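You operate a simulated robot arm through the tools that you are given. There is no shell and no other tool.

The job below is to be done with a simulated robot arm. You get a single attempt, and the scene is never put back.

## Task
Wet the yellow sponge and wipe the sticky patch off the counter.
Fine: lay it under the spout, cold tap, tap shut afterwards, sponge back where it was. What is to be rubbed or washed off counts as gone when no trace of it is left.

It is judged by the outcome, as a careful person would: the job done as asked, and still so three seconds after it is handed in. It fails if anything else is knocked over, pushed out of place, dropped, spilled or broken.

## Robot
A 7-joint arm with a three-finger gripper, fixed in place. Base frame: the origin is on the floor under the middle of its stand, x ahead of it, y to its left, z up; the work surface is at about z = 910. Units: mm, rad, N and s.
It reaches about 1342 mm from its shoulder. Its first joint turns from -2.897 to 2.897 rad. Payload 2.69 kg.
The tool frame sits at the grasp point between the pads (the TCP): z along the fingers, y along the line on which they close. The tips reach 30 mm beyond it. The gripper opens to 128 mm; its body begins 117 mm behind the TCP.
Orientation is that of the tool frame in the base frame, as a unit quaternion [x, y, z, w]. With the fingers straight down and closing along the base's y, the tool's x points along the base's -x, its y along +y and its z along -z.

## Interface
- The arm moves only by the tool apply_moves. Its argument "motion" is a list of rows, each a list of 7 numbers: the shift along the tool's x, y, z in cm, then the turn, a rotation vector about the tool's x, y, z in rad, then the opening, from 0 (shut) to 1 (fully open). In form: [[tx, ty, tz, wx, wy, wz, grip], ...]. A call has 1 to 20 rows; each row is the pose to reach, as a shift and turn from the pose commanded when the call began, along the tool's axes at that moment. Rows are played at 5 a second. More than 50 mm and 0.15 rad between two rows, or a gripper value outside its range, and nothing of the call is played. Where a pose cannot be reached the arm comes as near as it can. A force on the tool above 40 N (or 10 N above the force at the start of the call, whichever is more), or a blocked arm, ends the call early, and 0.2 s more pass. The fingers move at their own pace (about 127 mm/s each) and stop on an object; they squeeze with about 26 N. The grip force told is the motor's: it shows also when the fingers shut on nothing. Time passes only in rows, and 0.2 s behind the last, so rows that repeat a pose let the fingers close. The reply holds the time, the measured pose of the TCP, the force on the tool along the base axes, the opening and the grip force, in the units named above and with some noise, with the torque about the TCP (base axes, N m) and any sound that the robot's microphone picked up.
- Cameras (640 x 400 px; columns grow to the right, rows downward): "scene" is fixed at [49.1, -498.6, 1505.6]; the picture's right is [0.53, -0.85, 0.00], its down [-0.38, -0.24, -0.89] and it looks along [0.76, 0.47, -0.45] (base axes); focal length 346 px, centre (320, 200). "wrist" rides on the gripper at [58, 54, -131] in the tool frame; the picture's right is [-0.68, 0.74, 0.00], its down [-0.62, -0.57, -0.55] and it looks along [-0.40, -0.37, 0.84] (tool axes); focal length 234 px, centre (320, 200). There is no depth. A picture from a camera that has moved, and an enlarged one, comes with that camera's place and axes in the base frame and with its lens.
- capture(camera): a new picture of that camera. The clock stands still meanwhile.
- lift_body(by): moves the trunk up (or, below 0, down) by that many mm; the arm rides with it, the base frame stays. It gives what a move gives, with no picture.
- inspect(camera, box): a new picture of the part [left, top, right, bottom] of that camera's present view, enlarged. The clock stands still meanwhile.
- hand_in(): hands the job in; it is judged then, once.

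Places have to be worked out from the pictures, the camera data and where the tool is seen. Open the gripper and draw the arm clear of the work before you hand the job in, unless the task says otherwise.

The tools are called after "Request:" as a command line: name --pt "numbers of a row" for each row, then --argument value for the rest, lists and objects as JSON in quotes. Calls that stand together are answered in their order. apply_moves: Moves the arm, as the interface text tells. Its arguments: {"type":"object","properties":{"motion":{"type":"array","items":{"type":"array","items":{"type":"number"}}}},"required":["motion"]} The other tools are called the same way: lift_body (by) moves the trunk up or down; capture (camera) takes a picture; inspect (camera, box) takes an enlarged picture of a part of a camera's view; hand_in () hands the job in.

At the start:

```text
t: 0.0
ee_pos: [607.4, -296.0, 1277.0]
tcp_rot: [-0.001, 1.0, 0.001, 0.0]
force: [-0.3, -0.2, 0.0]
wrist_torque: [-0.02, -0.01, 0.0]
width: 128.0
grasp_force: 0.1
trunk travel left (down, up): [-175.0, 175.0]
```

scene: 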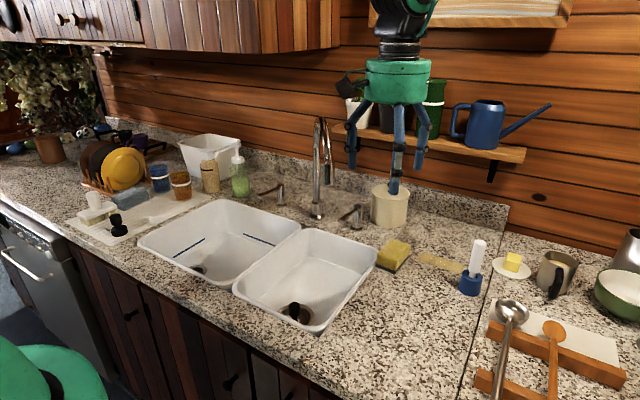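
wrist: 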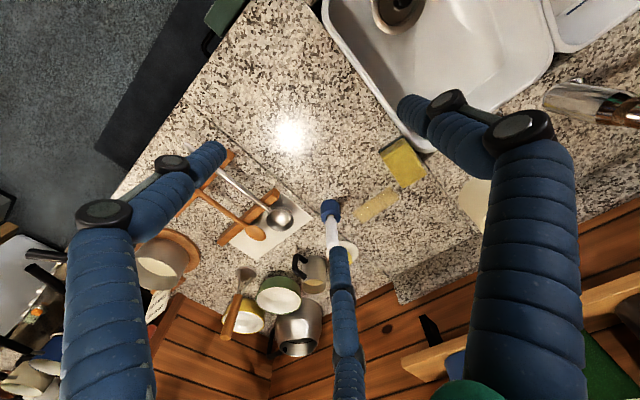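

I see the sponge (yellow/green) right of the sink, the sticky patch behind/right of it, and a faucet with two handles. First I enlarge the relevant regions to locate them accurately.

Request:
inspect --camera "scene" --box '[340, 180, 540, 305]'

Request:
inspect --camera "scene" --box '[230, 105, 420, 224]'

Request:
inspect --camera "wrist" --box '[300, 60, 620, 260]'

```text
3.20 times, centred on (440, 242) of scene
camera zoom: at [49.1, -498.6, 1505.6], right [0.53, -0.85, 0.0], down [-0.38, -0.24, -0.89], along [0.76, 0.47, -0.45], focal length 1106 px, centre (-64, 64)
```

zoom: 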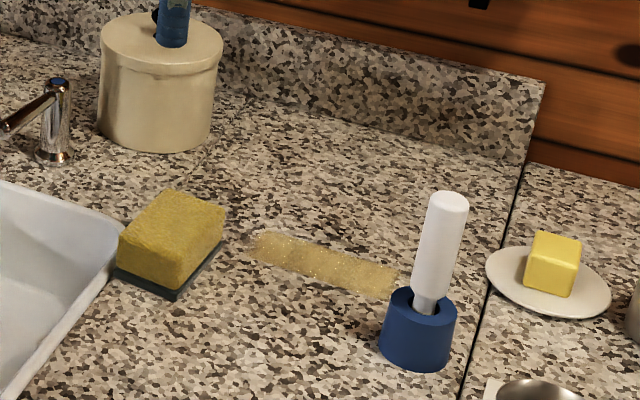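

```text
3.36 times, centred on (325, 164) of scene
camera zoom: at [49.1, -498.6, 1505.6], right [0.53, -0.85, 0.0], down [-0.38, -0.24, -0.89], along [0.76, 0.47, -0.45], focal length 1162 px, centre (303, 319)
```

zoom: 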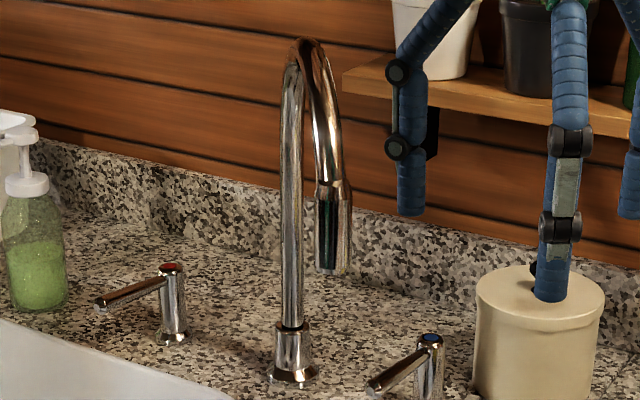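

```text
2.00 times, centred on (460, 160) of wrist
camera zoom: at [547.3, -241.9, 1409.0], right [0.68, 0.74, 0.0], down [0.62, -0.57, 0.55], along [0.4, -0.37, -0.84], focal length 468 px, centre (40, 280)
```

zoom: 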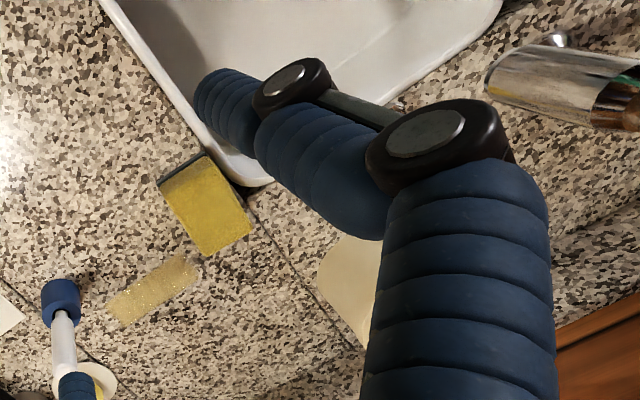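

The cold tap (blue dot) is the right-hand lever at about (935,-92), the sponge is at about (842,-254) with its long side along x, and the patch spans about x 880–937, y -430 to -310. Before approaching I close the fingers halfway in free air, to see how the three of them move.

Request:
apply_moves --pt "0 0 0 0 0 0 0.5" --pt "0 0 0 0 0 0 0.5" --pt "0 0 0 0 0 0 0.5"

Request:
capture --camera "wrist"

Request:
inspect --camera "scene" --box '[300, 20, 500, 220]'

```text
t: 0.8
ee_pos: [607.7, -296.5, 1277.5]
tcp_rot: [0.0, 1.0, 0.0, 0.0]
force: [0.5, 0.1, 0.3]
wrist_torque: [-0.02, 0.01, -0.03]
width: 63.8
grasp_force: 0.1
trunk travel left (down, up): [-175.0, 175.0]
```

```text
taken
camera wrist: at [547.3, -242.0, 1409.0], right [0.68, 0.74, 0.0], down [0.62, -0.57, 0.55], along [0.4, -0.37, -0.84], focal length 234 px, centre (320, 200)
```

wrist: 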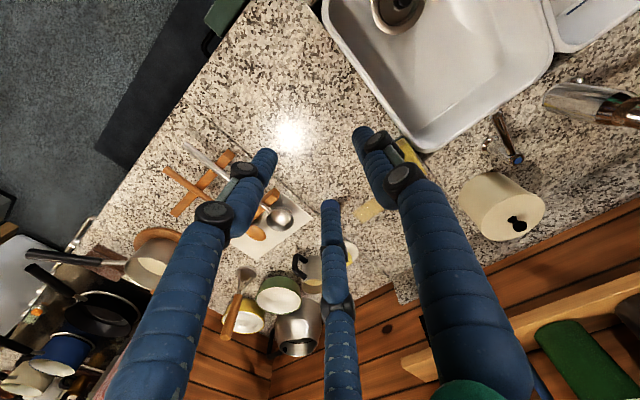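

```text
2.00 times, centred on (400, 120) of scene
camera zoom: at [49.1, -498.6, 1505.6], right [0.53, -0.85, 0.0], down [-0.38, -0.24, -0.89], along [0.76, 0.47, -0.45], focal length 691 px, centre (160, 360)
```

zoom: 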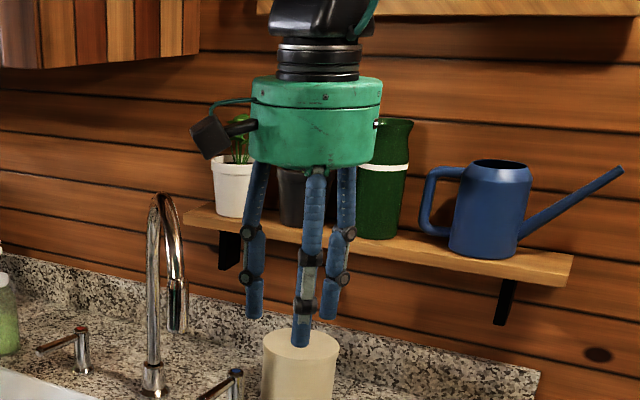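

The three fingers close radially, 120° apart (one on tool +y, two on the -y side). Now I zoom in on the sponge to get its height and outline.

Request:
inspect --camera "scene" --box '[365, 225, 445, 275]'

Request:
inspect --camera "scene" --box '[220, 190, 400, 345]'

Request:
inspect --camera "scene" --box '[280, 110, 380, 240]'

```text
8.00 times, centred on (405, 250) of scene
camera zoom: at [49.1, -498.6, 1505.6], right [0.53, -0.85, 0.0], down [-0.38, -0.24, -0.89], along [0.76, 0.47, -0.45], focal length 2764 px, centre (-360, -200)
```

zoom: 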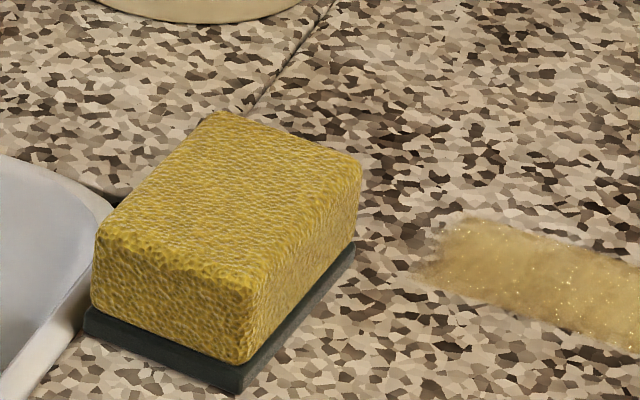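

```text
2.58 times, centred on (310, 268) of scene
camera zoom: at [49.1, -498.6, 1505.6], right [0.53, -0.85, 0.0], down [-0.38, -0.24, -0.89], along [0.76, 0.47, -0.45], focal length 892 px, centre (346, 26)
```

zoom: 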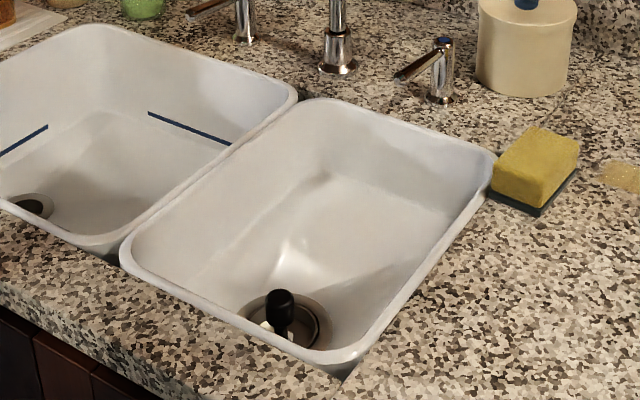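

```text
3.08 times, centred on (330, 175) of scene
camera zoom: at [49.1, -498.6, 1505.6], right [0.53, -0.85, 0.0], down [-0.38, -0.24, -0.89], along [0.76, 0.47, -0.45], focal length 1063 px, centre (289, 277)
```

zoom: 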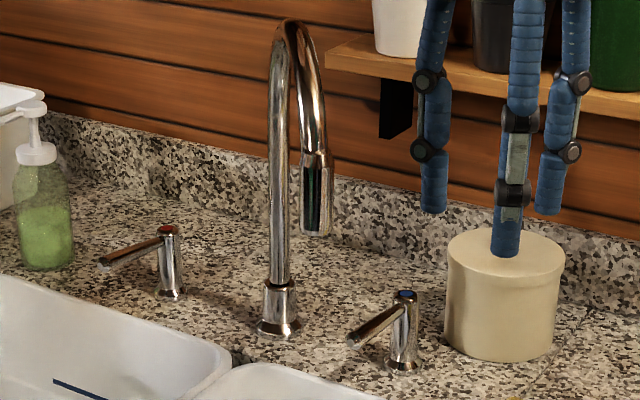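

The sponge measures about 96×56×43 mm, centred near (834,-257). I now move the hand toward the left front, so the wrist camera can see the spout, tap lever and right basin from a second viewpoint.

Request:
apply_moves --pt "1.0 4.4 0 0 0 0 0.5" --pt "2.0 8.8 0 0 0 0 0.5" --pt "3.0 13.2 0 0 0 0 0.5" --pt "4.0 17.6 0 0 0 0 0.5" --pt "5.0 22.0 0 0 0 0 0.5" --pt "6.0 26.4 0 0 0 0 0.5" --pt "7.0 30.8 0 0 0 0 0.5" --pt "8.0 35.2 0 0 0 0 0.5" --pt "9.0 39.6 0 0 0 0 0.5" --pt "10.0 44.0 0 0 0 0 0.5"

Request:
capture --camera "wrist"

Request:
capture --camera "scene"

```text
t: 3.0
ee_pos: [507.7, 143.6, 1278.4]
tcp_rot: [0.0, 1.0, 0.0, 0.0]
force: [0.8, 0.1, -0.8]
wrist_torque: [0.0, -0.01, 0.0]
width: 63.9
grasp_force: 0.0
trunk travel left (down, up): [-175.0, 175.0]
```

```text
taken
camera wrist: at [447.6, 198.5, 1410.0], right [0.68, 0.74, 0.0], down [0.62, -0.57, 0.55], along [0.4, -0.37, -0.84], focal length 234 px, centre (320, 200)
```

wrist: 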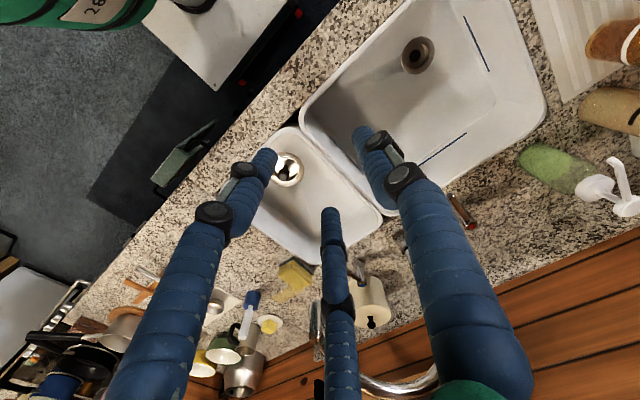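

```text
taken
```

scene: 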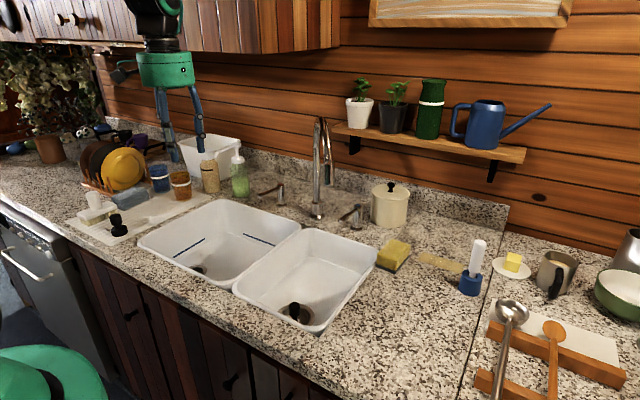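

The spout is partly hidden behind a finger; I enlarge that area of the wrist picture.

Request:
inspect --camera "wrist" --box '[230, 180, 480, 400]'

Request:
inspect --camera "wrist" --box '[220, 100, 400, 280]'

```text
1.82 times, centred on (355, 290) of wrist
camera zoom: at [447.6, 198.5, 1410.0], right [0.68, 0.74, 0.0], down [0.62, -0.57, 0.55], along [0.4, -0.37, -0.84], focal length 426 px, centre (256, 36)
```

zoom: 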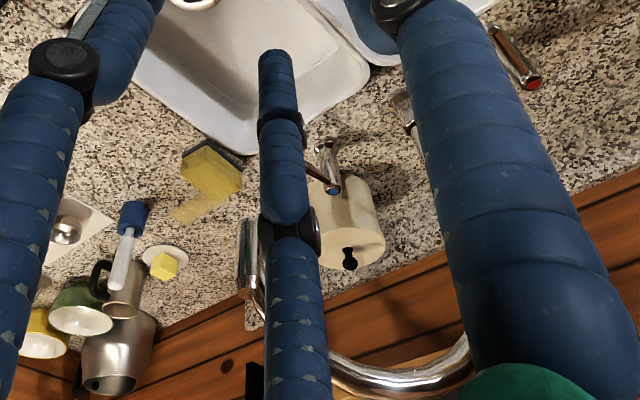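

```text
2.22 times, centred on (310, 190) of wrist
camera zoom: at [447.6, 198.5, 1410.0], right [0.68, 0.74, 0.0], down [0.62, -0.57, 0.55], along [0.4, -0.37, -0.84], focal length 520 px, centre (342, 222)
```

zoom: 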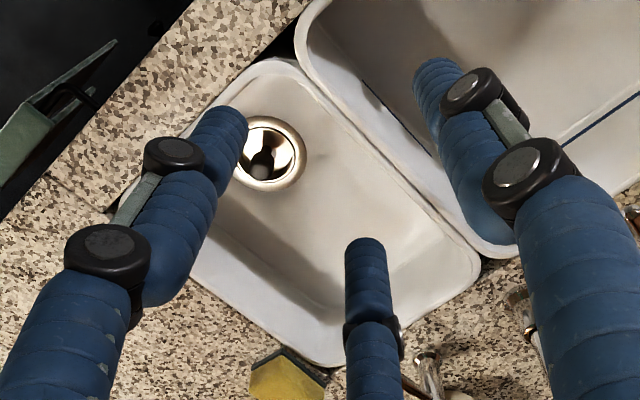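

From both views the spout outlet triangulates to about (745,-95,1139), over the right basin. I confirm this from a clearer viewpoint: I raise the hand, turn it -90° about its axis, open the fingers and look toward the faucet from the right.

Request:
apply_moves --pt "0 0 -4.0 0 0 0 1" --pt "0 0 -8.0 0 0 0 1" --pt "-1.0 -3.0 -10.8 0 0 -0.13 1" --pt "-2.0 -6.0 -10.8 0 0 -0.26 1" --pt "-3.0 -9.0 -10.8 0 0 -0.39 1" --pt "-4.0 -12.0 -10.8 0 0 -0.52 1" --pt "-5.0 -15.0 -10.8 0 0 -0.65 1" --pt "-6.0 -18.0 -10.8 0 0 -0.78 1" --pt "-7.0 -21.0 -10.8 0 0 -0.91 1" --pt "-8.0 -24.0 -10.8 0 0 -1.04 1" --pt "-9.0 -27.0 -10.8 0 0 -1.17 1" --pt "-10.0 -30.0 -10.8 0 0 -1.3 1" --pt "-11.5 -33.0 -10.8 0 0 -1.43 1" --pt "-12.5 -36.0 -10.8 0 0 -1.5708 1"

Request:
capture --camera "wrist"

```text
t: 6.0
ee_pos: [633.2, -217.1, 1386.6]
tcp_rot: [0.708, -0.706, -0.001, -0.001]
force: [0.5, 0.3, -0.3]
wrist_torque: [0.0, 0.02, 0.03]
width: 128.0
grasp_force: 0.0
trunk travel left (down, up): [-175.0, 175.0]
```

```text
taken
camera wrist: at [578.3, -274.6, 1517.2], right [-0.74, 0.68, 0.0], down [0.57, 0.62, 0.55], along [0.37, 0.4, -0.84], focal length 234 px, centre (320, 200)
```

wrist: 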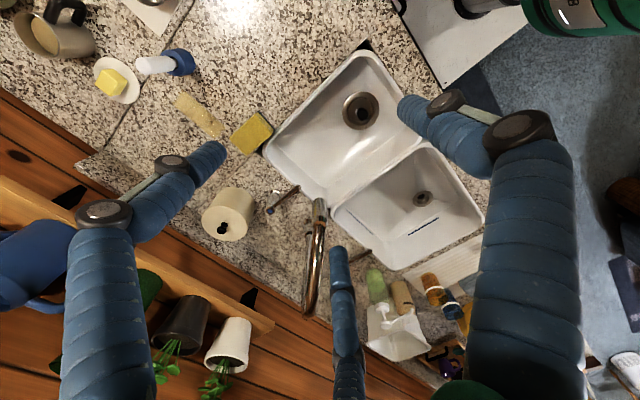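

Request:
inspect --camera "wrist" --box '[220, 160, 360, 300]'

Request:
inspect --camera "wrist" --box '[220, 40, 440, 240]'

Request:
inspect --camera "wrist" --box '[80, 40, 290, 200]'

```text
2.86 times, centred on (290, 230) of wrist
camera zoom: at [578.3, -274.6, 1517.2], right [-0.74, 0.68, 0.0], down [0.57, 0.62, 0.55], along [0.37, 0.4, -0.84], focal length 669 px, centre (406, 114)
```

zoom: 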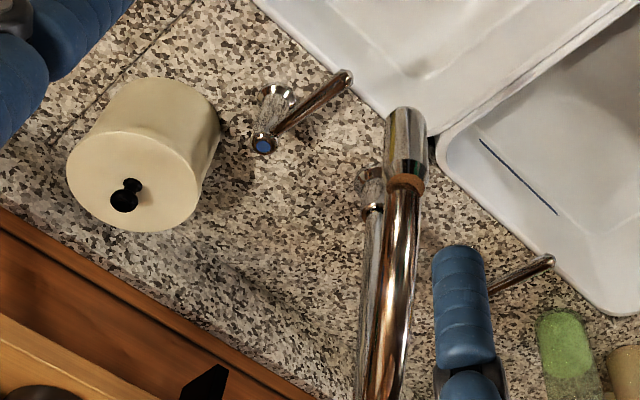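

```text
2.00 times, centred on (330, 140) of wrist
camera zoom: at [578.3, -274.6, 1517.2], right [-0.74, 0.68, 0.0], down [0.57, 0.62, 0.55], along [0.37, 0.4, -0.84], focal length 468 px, centre (300, 320)
```

zoom: 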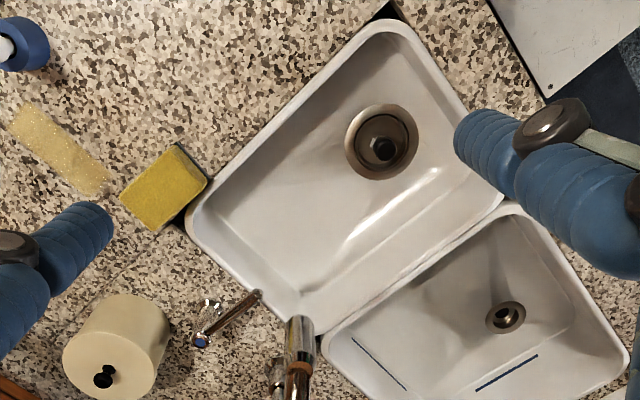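

```text
2.50 times, centred on (185, 120) of wrist
camera zoom: at [578.3, -274.6, 1517.2], right [-0.74, 0.68, 0.0], down [0.57, 0.62, 0.55], along [0.37, 0.4, -0.84], focal length 585 px, centre (658, 400)
```

zoom: 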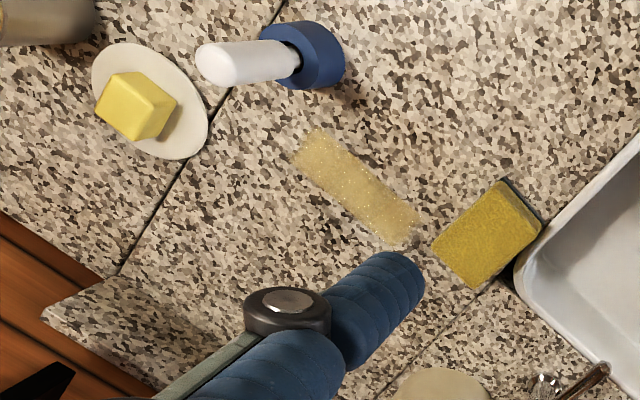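

The outlet position (745,-95,1140) is confirmed, and the cold lever runs horizontally from its post (934,-92) to its tip at about (826,-87,989). I now come down vertically above the sponge, yawed -4.5° to match it, to refine its position and see how the arm looks near the spout.

Request:
apply_moves --pt "3.0 -1.0 3.0 0 0 0.03 1" --pt "5.0 -3.0 6.0 0 0 0.06 1" --pt "5.0 -5.5 10.0 0 0 0.0785 1" --pt "5.0 -8.0 14.0 0 0 0.0785 1" --pt "5.0 -10.5 18.0 0 0 0.0785 1" --pt "5.0 -13.0 22.0 0 0 0.0785 1" --pt "4.5 -15.5 26.0 0 0 0.0785 1" --pt "4.0 -18.1 29.5 0 0 0.0785 1" --pt "4.0 -18.1 32.7 0 0 0.0785 1"

Request:
capture --camera "wrist"

Request:
capture --camera "scene"

```text
t: 8.0
ee_pos: [814.3, -256.7, 1057.2]
tcp_rot: [-0.679, 0.734, 0.0, 0.0]
force: [0.0, -0.2, -1.0]
wrist_torque: [0.03, 0.06, 0.0]
width: 127.8
grasp_force: 0.0
trunk travel left (down, up): [-175.0, 175.0]
```

```text
taken
camera wrist: at [754.5, -309.6, 1189.4], right [-0.68, 0.73, 0.0], down [0.61, 0.57, 0.55], along [0.4, 0.37, -0.84], focal length 234 px, centre (320, 200)
```

wrist: 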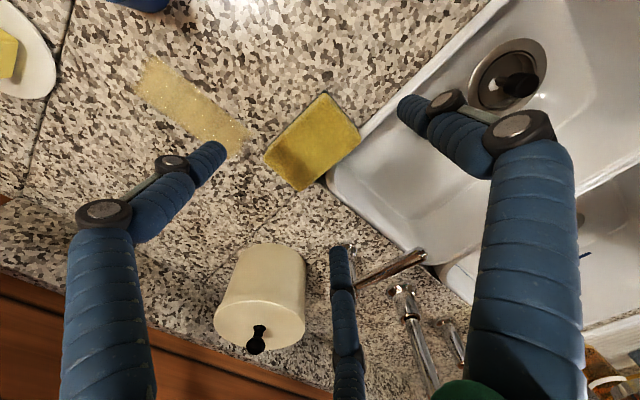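

```text
taken
```

scene: 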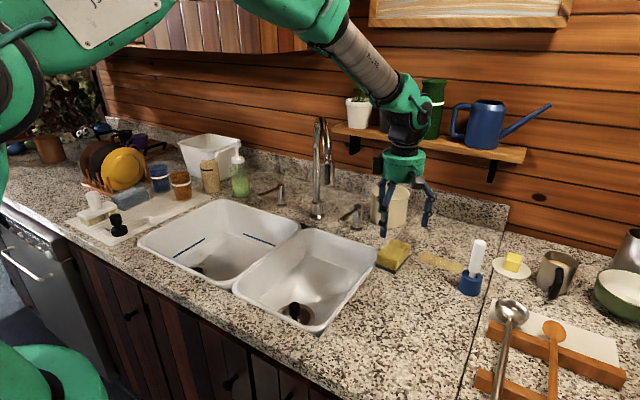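

The arm's wrist geometry is visible now, and the sponge measures here about x 778–870, y -285 to -232. I zoom in to check the sink rim height beside the sponge before lowering the fingers.

Request:
inspect --camera "wrist" --box '[240, 70, 440, 220]'

Request:
inspect --camera "scene" --box '[360, 140, 460, 280]'

```text
2.67 times, centred on (340, 145) of wrist
camera zoom: at [754.5, -309.6, 1189.4], right [-0.68, 0.73, 0.0], down [0.61, 0.57, 0.55], along [0.4, 0.37, -0.84], focal length 624 px, centre (267, 347)
```

zoom: 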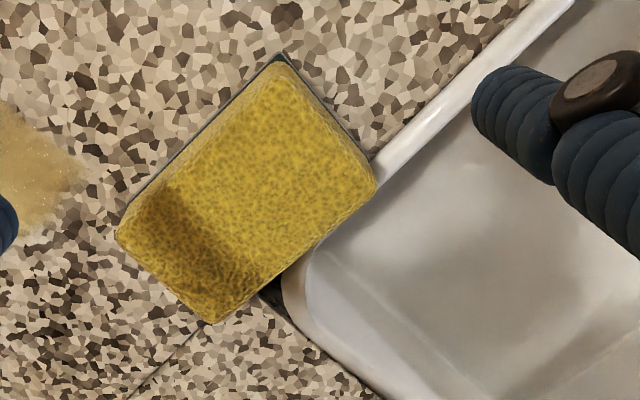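

```text
2.86 times, centred on (410, 210) of scene
camera zoom: at [49.1, -498.6, 1505.6], right [0.53, -0.85, 0.0], down [-0.38, -0.24, -0.89], along [0.76, 0.47, -0.45], focal length 987 px, centre (63, 171)
```

zoom: 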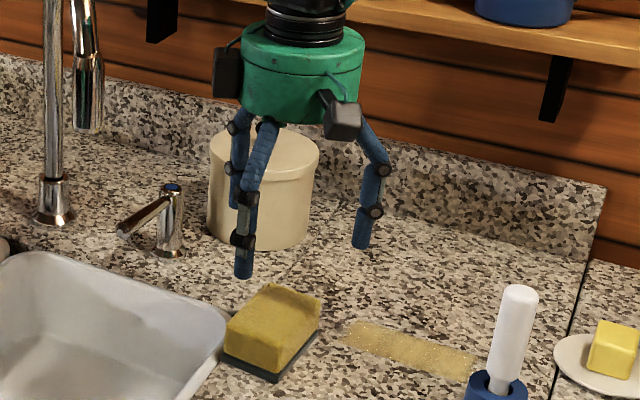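

The rim beside the sponge looks nearly flush with the counter. I narrow the opening to about three quarters and descend until the tips are just above the sponge top, then check alignment.

Request:
apply_moves --pt "0 0.2 2.0 0 0 0 0.75" --pt "0 0.3 4.0 0 0 0 0.75" --pt "0 0.3 6.0 0 0 0 0.75" --pt "0 0.3 7.0 0 0 0 0.75"

Request:
capture --camera "wrist"

Request:
inspect --camera "scene" --box '[350, 170, 450, 280]'

```text
t: 9.0
ee_pos: [810.2, -257.8, 987.1]
tcp_rot: [-0.679, 0.734, -0.001, 0.0]
force: [0.4, -0.2, -0.3]
wrist_torque: [0.02, -0.02, -0.01]
width: 95.9
grasp_force: 0.0
trunk travel left (down, up): [-175.0, 175.0]
```

```text
taken
camera wrist: at [750.9, -309.5, 1119.7], right [-0.68, 0.73, 0.0], down [0.61, 0.57, 0.55], along [0.4, 0.37, -0.84], focal length 234 px, centre (320, 200)
```

wrist: 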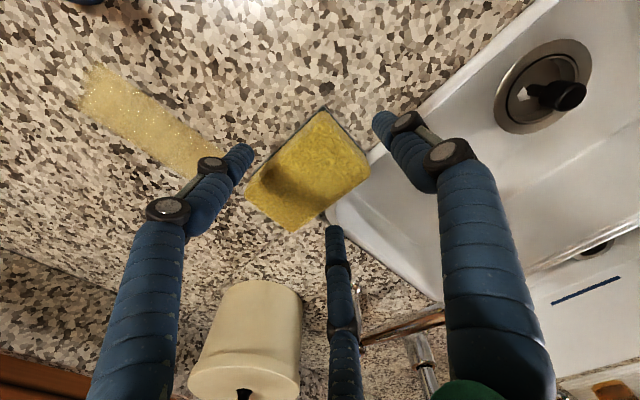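

```text
3.64 times, centred on (400, 225) of scene
camera zoom: at [49.1, -498.6, 1505.6], right [0.53, -0.85, 0.0], down [-0.38, -0.24, -0.89], along [0.76, 0.47, -0.45], focal length 1257 px, centre (29, 109)
```

zoom: 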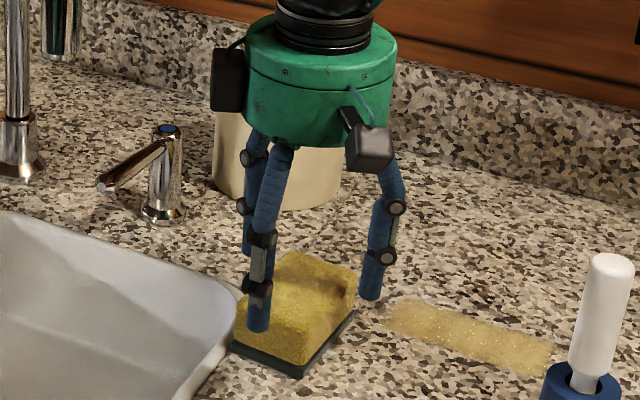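

Fingers straddle the sponge evenly (sponge centre ≈ (822,-258.6)). I descend to TCP z≈953 so the tips stay a little above rim height, in small steps while watching force.

Request:
apply_moves --pt "0 0.2 1.0 0 0 0 0.75" --pt "0 0.2 2.0 0 0 0 0.75" --pt "0 0.2 2.8 0 0 0 0.75" --pt "0 0.2 3.4 0 0 0 0.75"

Request:
inspect --camera "wrist" --box '[200, 60, 440, 260]'

Request:
inspect --camera "scene" --box '[350, 190, 450, 280]'

```text
t: 10.0
ee_pos: [807.9, -256.7, 953.8]
tcp_rot: [-0.679, 0.734, 0.0, -0.001]
force: [0.0, -0.5, 0.4]
wrist_torque: [-0.02, 0.01, 0.04]
width: 95.7
grasp_force: 0.0
trunk travel left (down, up): [-175.0, 175.0]
```

```text
2.00 times, centred on (320, 160) of wrist
camera zoom: at [748.6, -309.6, 1085.7], right [-0.68, 0.73, 0.0], down [0.61, 0.57, 0.55], along [0.4, 0.37, -0.84], focal length 468 px, centre (320, 280)
```

zoom: 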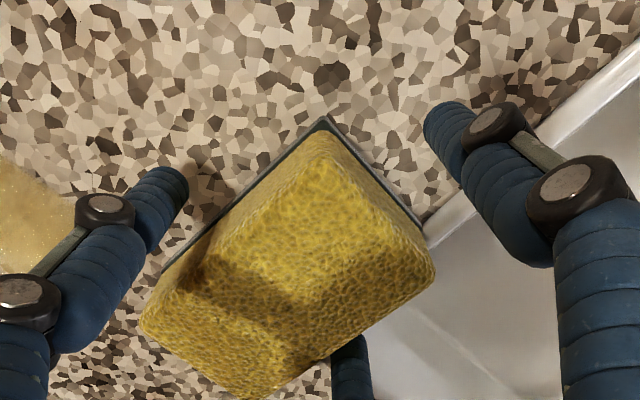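

```text
4.44 times, centred on (400, 235) of scene
camera zoom: at [49.1, -498.6, 1505.6], right [0.53, -0.85, 0.0], down [-0.38, -0.24, -0.89], along [0.76, 0.47, -0.45], focal length 1536 px, centre (-36, 44)
```

zoom: 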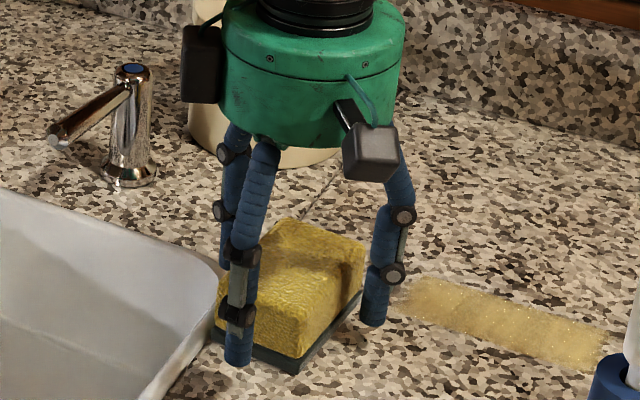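

No contact force and everything is straddled. Now I close gently and watch the width and forces.

Request:
apply_moves --pt "0 0 0 0 0 0 0.6" --pt "0 0 0 0 0 0 0.5" --pt "0 0 0 0 0 0 0.42" --pt "0 0 0 0 0 0 0.42"

Request:
inspect --camera "wrist" --box '[200, 60, 440, 260]'

Request:
inspect --camera "scene" --box '[350, 190, 450, 280]'

```text
t: 11.0
ee_pos: [809.4, -256.7, 954.6]
tcp_rot: [-0.679, 0.734, 0.0, -0.001]
force: [0.8, 0.2, 0.6]
wrist_torque: [-0.01, -0.03, 0.0]
width: 69.8
grasp_force: 12.4
trunk travel left (down, up): [-175.0, 175.0]
```

```text
2.00 times, centred on (320, 160) of wrist
camera zoom: at [748.6, -309.6, 1085.8], right [-0.68, 0.73, 0.0], down [0.61, 0.57, 0.55], along [0.4, 0.37, -0.84], focal length 468 px, centre (320, 280)
```

zoom: 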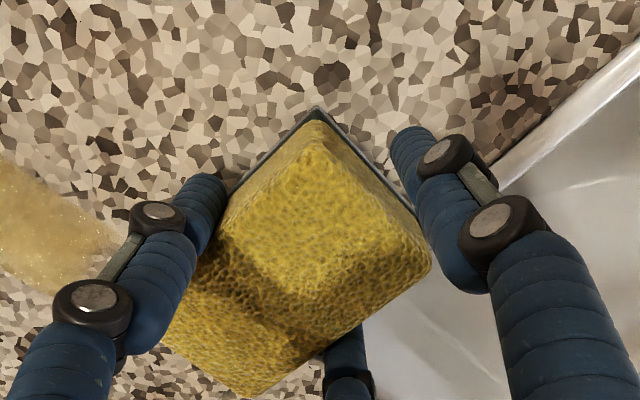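

```text
4.44 times, centred on (400, 235) of scene
camera zoom: at [49.1, -498.6, 1505.6], right [0.53, -0.85, 0.0], down [-0.38, -0.24, -0.89], along [0.76, 0.47, -0.45], focal length 1536 px, centre (-36, 44)
```

zoom: 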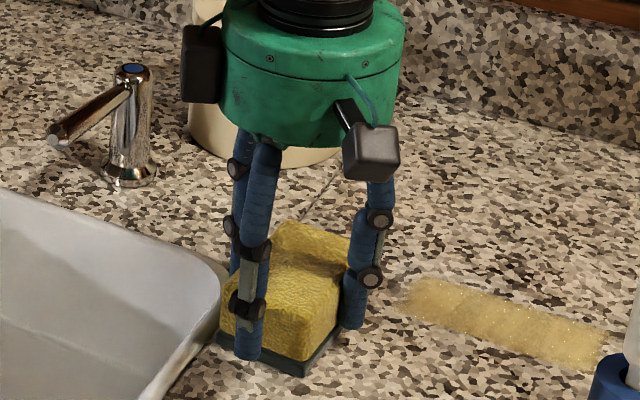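

The fingers stopped on the sponge at 69.8 mm. I squeeze fully and lift a little to check that the sponge comes up as one piece.

Request:
apply_moves --pt "0 0 0 0 0 0 0.3" --pt "0 0 0 0 0 0 0.2" --pt "0 0 0 0 0 0 0.2" --pt "0 0 -1.0 0 0 0 0.2" --pt "0 0 -2.5 0 0 0 0.2" --pt "0 0 -4.5 0 0 0 0.2"

Request:
inspect --camera "wrist" --box '[200, 60, 440, 260]'

Request:
inspect --camera "scene" --box '[350, 170, 450, 280]'

```text
t: 12.4
ee_pos: [808.3, -256.1, 997.9]
tcp_rot: [-0.679, 0.734, 0.001, 0.0]
force: [0.7, -0.3, -0.1]
wrist_torque: [-0.01, 0.01, 0.02]
width: 69.3
grasp_force: 25.9
trunk travel left (down, up): [-175.0, 175.0]
```

```text
2.00 times, centred on (320, 160) of wrist
camera zoom: at [748.9, -309.4, 1130.2], right [-0.68, 0.73, 0.0], down [0.61, 0.57, 0.55], along [0.4, 0.37, -0.84], focal length 468 px, centre (320, 280)
```

zoom: 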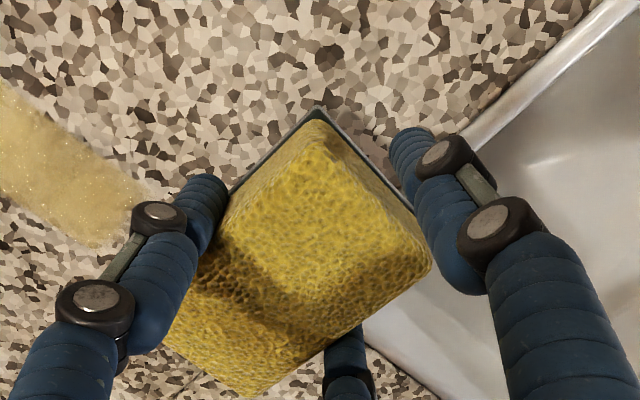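

```text
3.64 times, centred on (400, 225) of scene
camera zoom: at [49.1, -498.6, 1505.6], right [0.53, -0.85, 0.0], down [-0.38, -0.24, -0.89], along [0.76, 0.47, -0.45], focal length 1257 px, centre (29, 109)
```

zoom: 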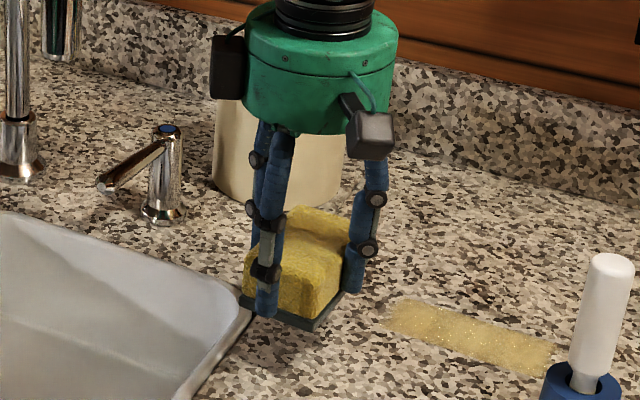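

The sponge and its dark pad came up together, held with 26 N. I lift higher, retreat toward the front of the sink and swing in front of the spout while leaning the hand 15° back, so that wrist and arm stay clear of the spout.

Request:
apply_moves --pt "0 0 -3.0 0 0 0 0.2" --pt "0 0 -6.2 0 0 0 0.2" --pt "0.33 4.19 -7.2 0 0 0 0.2" --pt "0.66 8.38 -8.2 0 0 0 0.2" --pt "0.99 12.56 -9.2 0 0 0 0.2" --pt "1.32 16.75 -10.2 0 0 0 0.2" --pt "-2.53 17.55 -9.2 0.07 0 0 0.2" --pt "-6.38 18.35 -8.2 0.14 0 0 0.2" --pt "-10.23 19.15 -7.2 0.2 0 0 0.2" --pt "-14.08 19.96 -6.2 0.262 0 0 0.2"

Request:
capture --camera "scene"

Request:
capture --camera "wrist"

```text
t: 14.6
ee_pos: [621.2, -100.1, 1062.4]
tcp_rot: [-0.673, 0.728, -0.096, 0.089]
force: [0.5, -0.1, -0.6]
wrist_torque: [0.05, 0.04, -0.04]
width: 69.1
grasp_force: 26.4
trunk travel left (down, up): [-175.0, 175.0]
```

```text
taken
```

scene: 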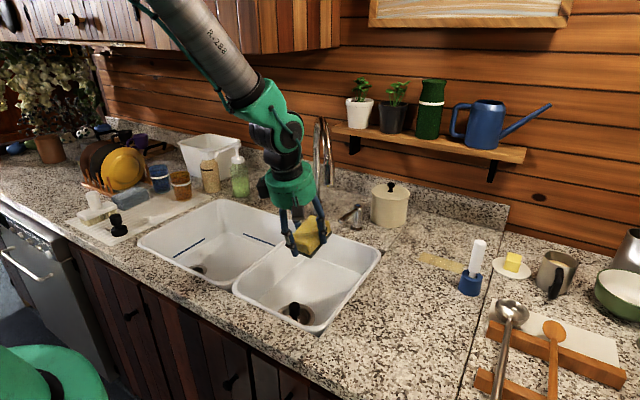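

```text
taken
camera wrist: at [528.9, -150.2, 1175.1], right [-0.66, 0.73, -0.19], down [0.45, 0.58, 0.68], along [0.61, 0.36, -0.71], focal length 234 px, centre (320, 200)
```

wrist: 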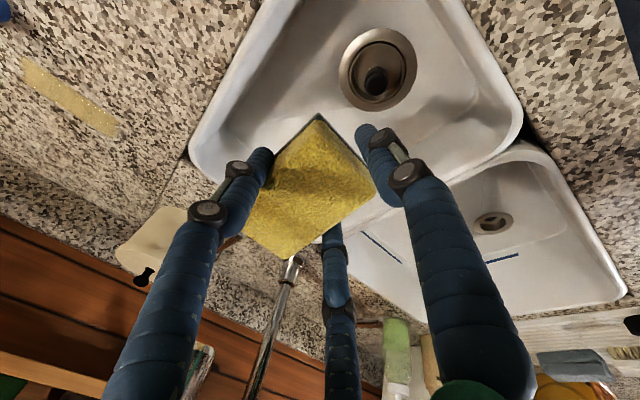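

The hand is tilted 15° in front of the spout and the sponge is still firmly held. The basin floor triangulates to about z≈790–800; I go down into the basin and then slide in under the spout, stopping above the floor.

Request:
apply_moves --pt "-0.11 0.6 4.03 0 0 0 0.2" --pt "-0.22 1.2 8.06 0 0 0 0.2" --pt "-0.34 1.8 12.1 0 0 0 0.2" --pt "-0.45 2.39 16.13 0 0 0 0.2" --pt "-0.73 -0.23 17.87 0 0 0 0.2" --pt "-1.02 -2.86 19.61 0 0 0 0.2"

Request:
capture --camera "scene"

Request:
capture --camera "wrist"

```text
t: 16.0
ee_pos: [700.1, -95.6, 877.7]
tcp_rot: [-0.672, 0.729, -0.095, 0.089]
force: [-0.7, 0.0, -0.6]
wrist_torque: [0.0, -0.03, 0.01]
width: 68.8
grasp_force: 25.6
trunk travel left (down, up): [-175.0, 175.0]
```

```text
taken
```

scene: 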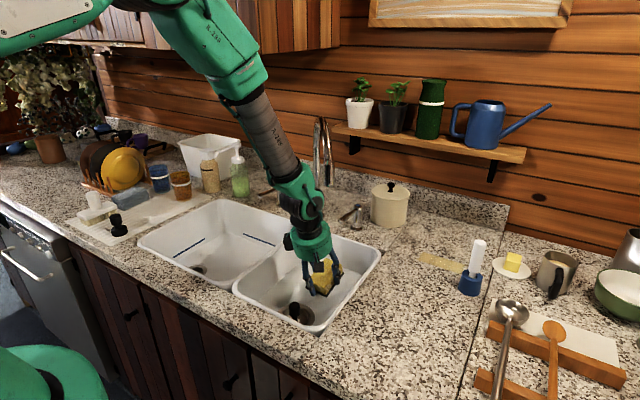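

```text
taken
camera wrist: at [608.3, -147.5, 991.8], right [-0.66, 0.73, -0.19], down [0.45, 0.58, 0.68], along [0.61, 0.36, -0.71], focal length 234 px, centre (320, 200)
```

wrist: 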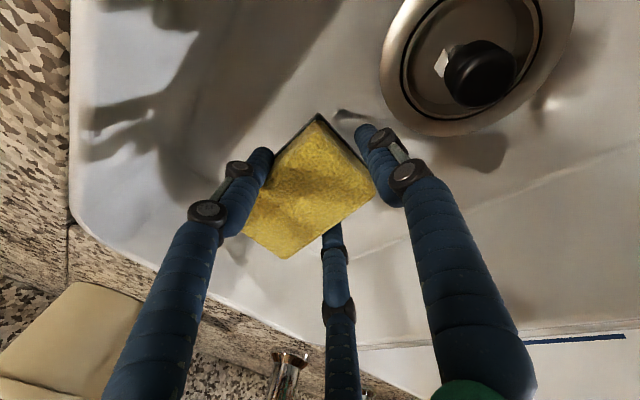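

The hand is under the spout region with the sponge about 30 mm above the floor. I lower in small steps toward the floor, watching the force for touch-down.

Request:
apply_moves --pt "0 0.01 0.82 0 0 0 0.2" --pt "0 0.03 1.65 0 0 0 0.2" --pt "0 -0.01 2.28 0 0 0 0.2" --pt "0 0.09 2.67 0 0 0 0.2"

Request:
inspect --camera "scene" --box '[260, 200, 390, 330]'

```text
t: 17.0
ee_pos: [705.6, -97.1, 853.6]
tcp_rot: [-0.672, 0.729, -0.095, 0.088]
force: [0.4, 0.5, -0.3]
wrist_torque: [-0.01, 0.0, -0.02]
width: 68.9
grasp_force: 26.0
trunk travel left (down, up): [-175.0, 175.0]
```

```text
3.08 times, centred on (325, 265) of scene
camera zoom: at [49.1, -498.6, 1505.6], right [0.53, -0.85, 0.0], down [-0.38, -0.24, -0.89], along [0.76, 0.47, -0.45], focal length 1063 px, centre (305, 0)
```

zoom: 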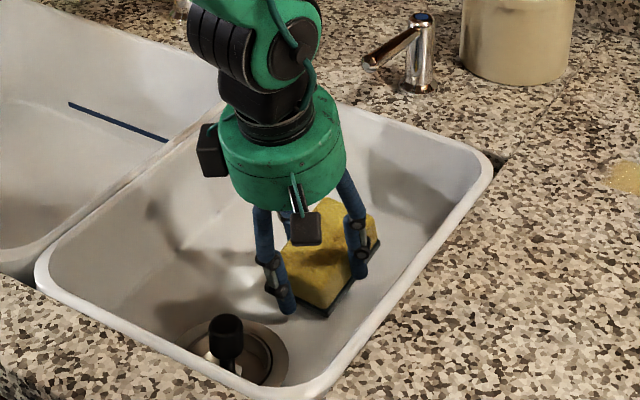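

No contact yet at TCP z≈854. I keep lowering in 5 mm steps.

Request:
apply_moves --pt "0 0.13 0.48 0 0 0 0.2" --pt "0 0.26 0.97 0 0 0 0.2" --pt "0 0.39 1.45 0 0 0 0.2"

Request:
inspect --camera "scene" --box '[260, 200, 390, 330]'

Request:
capture --camera "wrist"

```text
t: 17.8
ee_pos: [708.1, -98.0, 841.2]
tcp_rot: [-0.673, 0.728, -0.098, 0.09]
force: [6.9, -4.8, 22.7]
wrist_torque: [-0.1, 0.22, 0.09]
width: 69.6
grasp_force: 26.2
trunk travel left (down, up): [-175.0, 175.0]
```

```text
3.08 times, centred on (325, 265) of scene
camera zoom: at [49.1, -498.6, 1505.6], right [0.53, -0.85, 0.0], down [-0.38, -0.24, -0.89], along [0.76, 0.47, -0.45], focal length 1063 px, centre (305, 0)
```

zoom: 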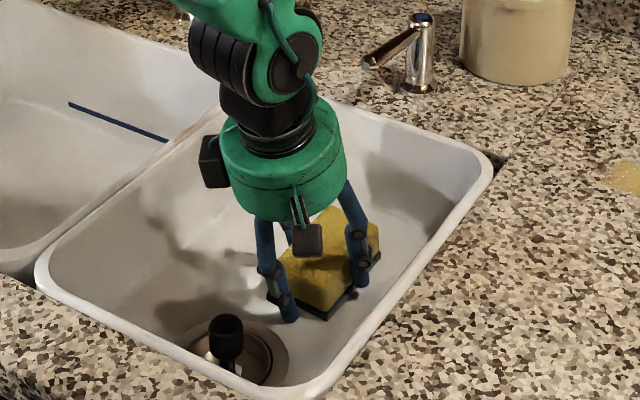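

```text
taken
camera wrist: at [615.6, -147.9, 953.9], right [-0.65, 0.73, -0.2], down [0.45, 0.58, 0.68], along [0.61, 0.36, -0.71], focal length 234 px, centre (320, 200)
```

wrist: 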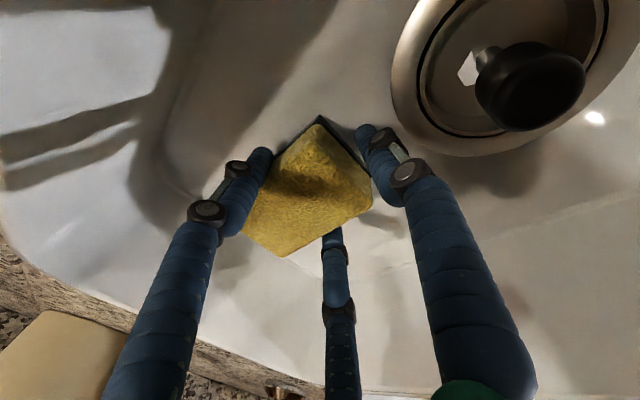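

Touch-down: 23 N upward at TCP z≈841, so the basin floor is at about z=790. I ease up 3 mm, open the fingers moderately, and then back out along the tool axis.

Request:
apply_moves --pt "0 -0.08 -0.29 0 0 0 0.2" --pt "0 -0.08 -0.29 0 0 0 0.55" --pt "0 -0.08 -0.29 0 0 0 0.7" --pt "0 -0.08 -0.29 0 0 0 0.75" --pt "0 -0.08 -0.29 0 0 0 0.75"

Request:
capture --camera "wrist"

Request:
inspect --camera "scene" --box '[260, 200, 390, 330]'

```text
t: 19.0
ee_pos: [705.4, -95.3, 840.8]
tcp_rot: [-0.673, 0.728, -0.095, 0.089]
force: [-0.2, 0.3, 0.2]
wrist_torque: [0.02, 0.02, 0.02]
width: 95.8
grasp_force: 0.1
trunk travel left (down, up): [-175.0, 175.0]
```

```text
taken
camera wrist: at [613.7, -147.3, 954.3], right [-0.66, 0.73, -0.19], down [0.45, 0.58, 0.68], along [0.6, 0.36, -0.71], focal length 234 px, centre (320, 200)
```

wrist: 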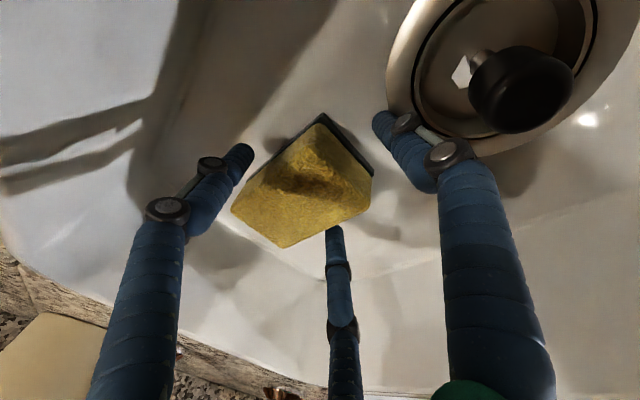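

```text
3.08 times, centred on (325, 265) of scene
camera zoom: at [49.1, -498.6, 1505.6], right [0.53, -0.85, 0.0], down [-0.38, -0.24, -0.89], along [0.76, 0.47, -0.45], focal length 1063 px, centre (305, 0)
```

zoom: 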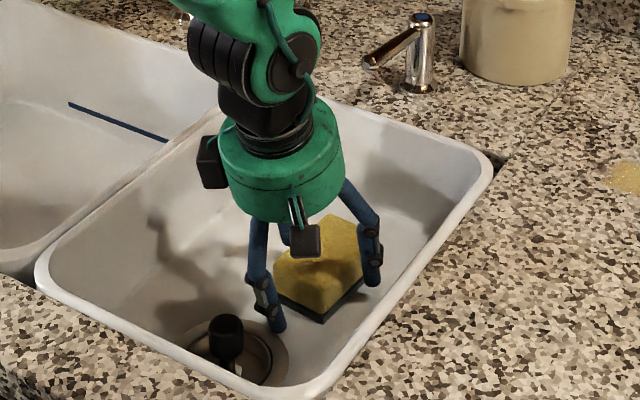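

The sponge lies flat on the basin floor beneath the spout and the fingers are free. I back out along the tool axis, leave the basin toward the front, close the fingers and swing to the right side with a 30° sideways lean for working the tap lever.

Request:
apply_moves --pt "0 0 -3.0 0 0 0 0.75" --pt "0 0 -6.0 0 0 0 0.75" --pt "0.36 1.97 -8.1 0 0 0 0.75" --pt "0.71 3.94 -10.27 0 0 0 0.6" --pt "1.07 3.43 -14.0 0 0 0 0.4" --pt "1.44 2.91 -17.8 0 0 0 0.2" --pt "1.8 2.4 -21.5 0 0 0 0" --pt "2.16 1.89 -25.25 0 0 0 0" --pt "6.36 0.63 -26.7 -0.066 -0.131 0.017 0" --pt "10.55 -0.63 -28.2 -0.131 -0.262 0.034 0" --pt "14.75 -1.88 -29.7 -0.197 -0.393 0.052 0" --pt "18.95 -3.14 -31.15 -0.262 -0.524 0.069 0"

Request:
capture --camera "scene"

Request:
capture --camera "wrist"

```text
t: 21.6
ee_pos: [641.1, -282.4, 1149.6]
tcp_rot: [-0.655, 0.709, 0.18, 0.189]
force: [-0.3, 0.8, 0.9]
wrist_torque: [-0.08, -0.06, -0.03]
width: 2.0
grasp_force: 25.6
trunk travel left (down, up): [-175.0, 175.0]
```

```text
taken
```

scene: 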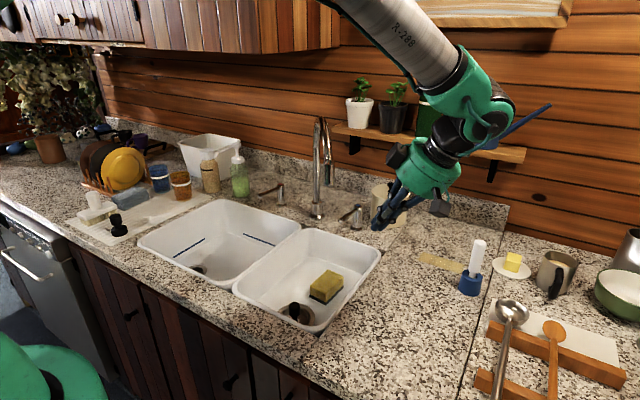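

```text
taken
camera wrist: at [577.2, -393.2, 1234.8], right [-0.69, 0.64, 0.35], down [0.59, 0.21, 0.78], along [0.43, 0.74, -0.52], focal length 234 px, centre (320, 200)
```

wrist: 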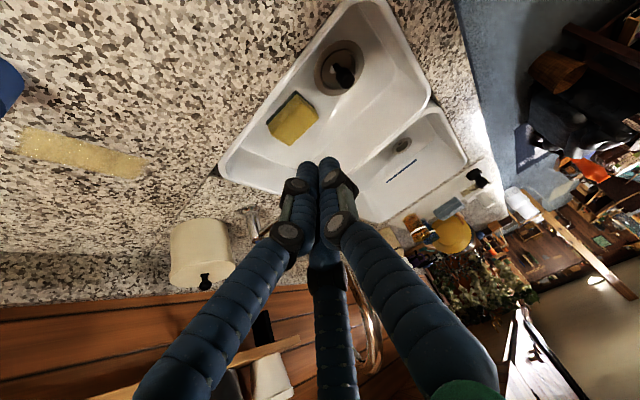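

The hand leans 30° sideways as planned, and the sponge lies where the stream should land. I move to the right of the cold lever, fingertips shut, about 60 mm short of it.

Request:
apply_moves --pt "0.26 -4.08 0.97 0 0 0 0" --pt "0.52 -8.16 1.94 0 0 0 0" --pt "0.79 -12.24 2.9 0 0 0 0" --pt "1.05 -16.32 3.87 0 0 0 0" --pt "1.31 -20.4 4.84 0 0 0 0" --pt "0.1 -20.2 8.44 0 0 0 0" --pt "-1.1 -20.0 12.03 0 0 0 0" --pt "-2.3 -19.8 15.63 0 0 0 0" --pt "-3.51 -19.6 19.23 0 0 0 0"

Request:
inspect --camera "scene" --box '[270, 90, 470, 250]'

Request:
capture --camera "wrist"

```text
t: 23.6
ee_pos: [846.6, -168.8, 1000.8]
tcp_rot: [-0.656, 0.708, 0.179, 0.189]
force: [0.8, 0.1, 0.1]
wrist_torque: [0.02, 0.04, 0.02]
width: 2.2
grasp_force: 26.5
trunk travel left (down, up): [-175.0, 175.0]
```

```text
2.50 times, centred on (370, 170) of scene
camera zoom: at [49.1, -498.6, 1505.6], right [0.53, -0.85, 0.0], down [-0.38, -0.24, -0.89], along [0.76, 0.47, -0.45], focal length 864 px, centre (195, 275)
```

zoom: 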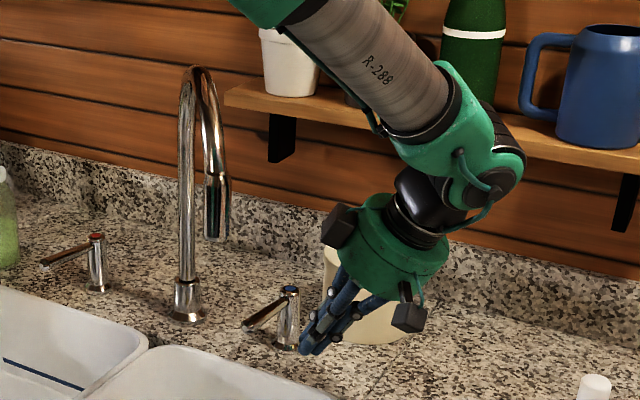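

```text
taken
camera wrist: at [782.1, -280.2, 1085.7], right [-0.69, 0.64, 0.34], down [0.59, 0.21, 0.78], along [0.43, 0.74, -0.52], focal length 234 px, centre (320, 200)
```

wrist: 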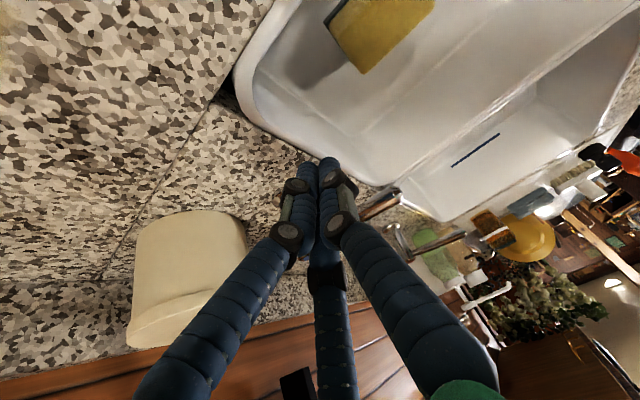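

The lever tip shows at about (822,-87,994) in the wrist view, matching. I push gently in +y toward the lever near its end, about 15 mm beyond expected contact, to find out if it turns that way.

Request:
apply_moves --pt "-1.29 0.12 0.75 0 0 0 0" --pt "-2.58 0.23 1.51 0 0 0 0" --pt "-3.44 0.31 2.01 0 0 0 0" --pt "-3.87 0.35 2.26 0 0 0 0" --pt "-4.3 0.38 2.51 0 0 0 0" --pt "-4.74 0.42 2.77 0 0 0 0" --pt "-5.17 0.46 3.02 0 0 0 0"

Request:
inspect --camera "scene" --box '[270, 90, 470, 250]'

Request:
capture --camera "wrist"

```text
t: 25.2
ee_pos: [844.5, -117.9, 999.5]
tcp_rot: [-0.655, 0.71, 0.176, 0.188]
force: [-0.9, -17.0, -5.8]
wrist_torque: [-0.33, 0.0, -0.09]
width: 2.2
grasp_force: 26.1
trunk travel left (down, up): [-175.0, 175.0]
stopped in row 7: the force on the tool passed its limit at 44 N (the readings are from after the stop); the commanded pose is now the measured one
```

```text
2.50 times, centred on (370, 170) of scene
camera zoom: at [49.1, -498.6, 1505.6], right [0.53, -0.85, 0.0], down [-0.38, -0.24, -0.89], along [0.76, 0.47, -0.45], focal length 864 px, centre (195, 275)
```

zoom: 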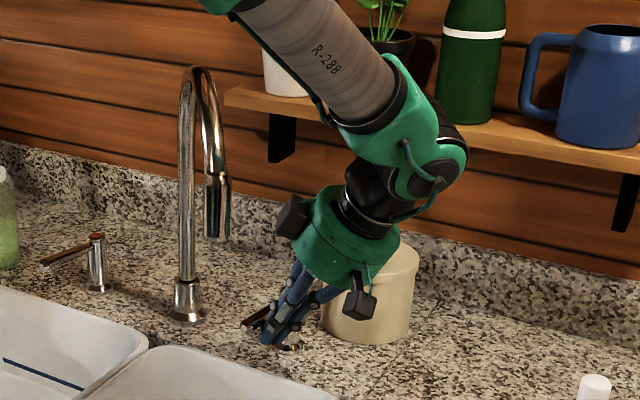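

```text
taken
camera wrist: at [781.0, -229.1, 1084.8], right [-0.69, 0.64, 0.34], down [0.59, 0.21, 0.78], along [0.43, 0.73, -0.52], focal length 234 px, centre (320, 200)
```

wrist: 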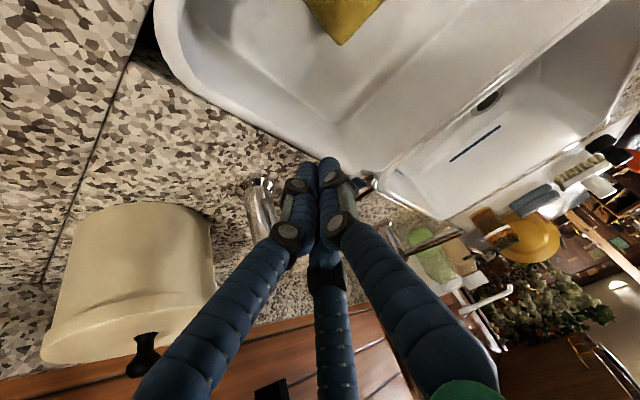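

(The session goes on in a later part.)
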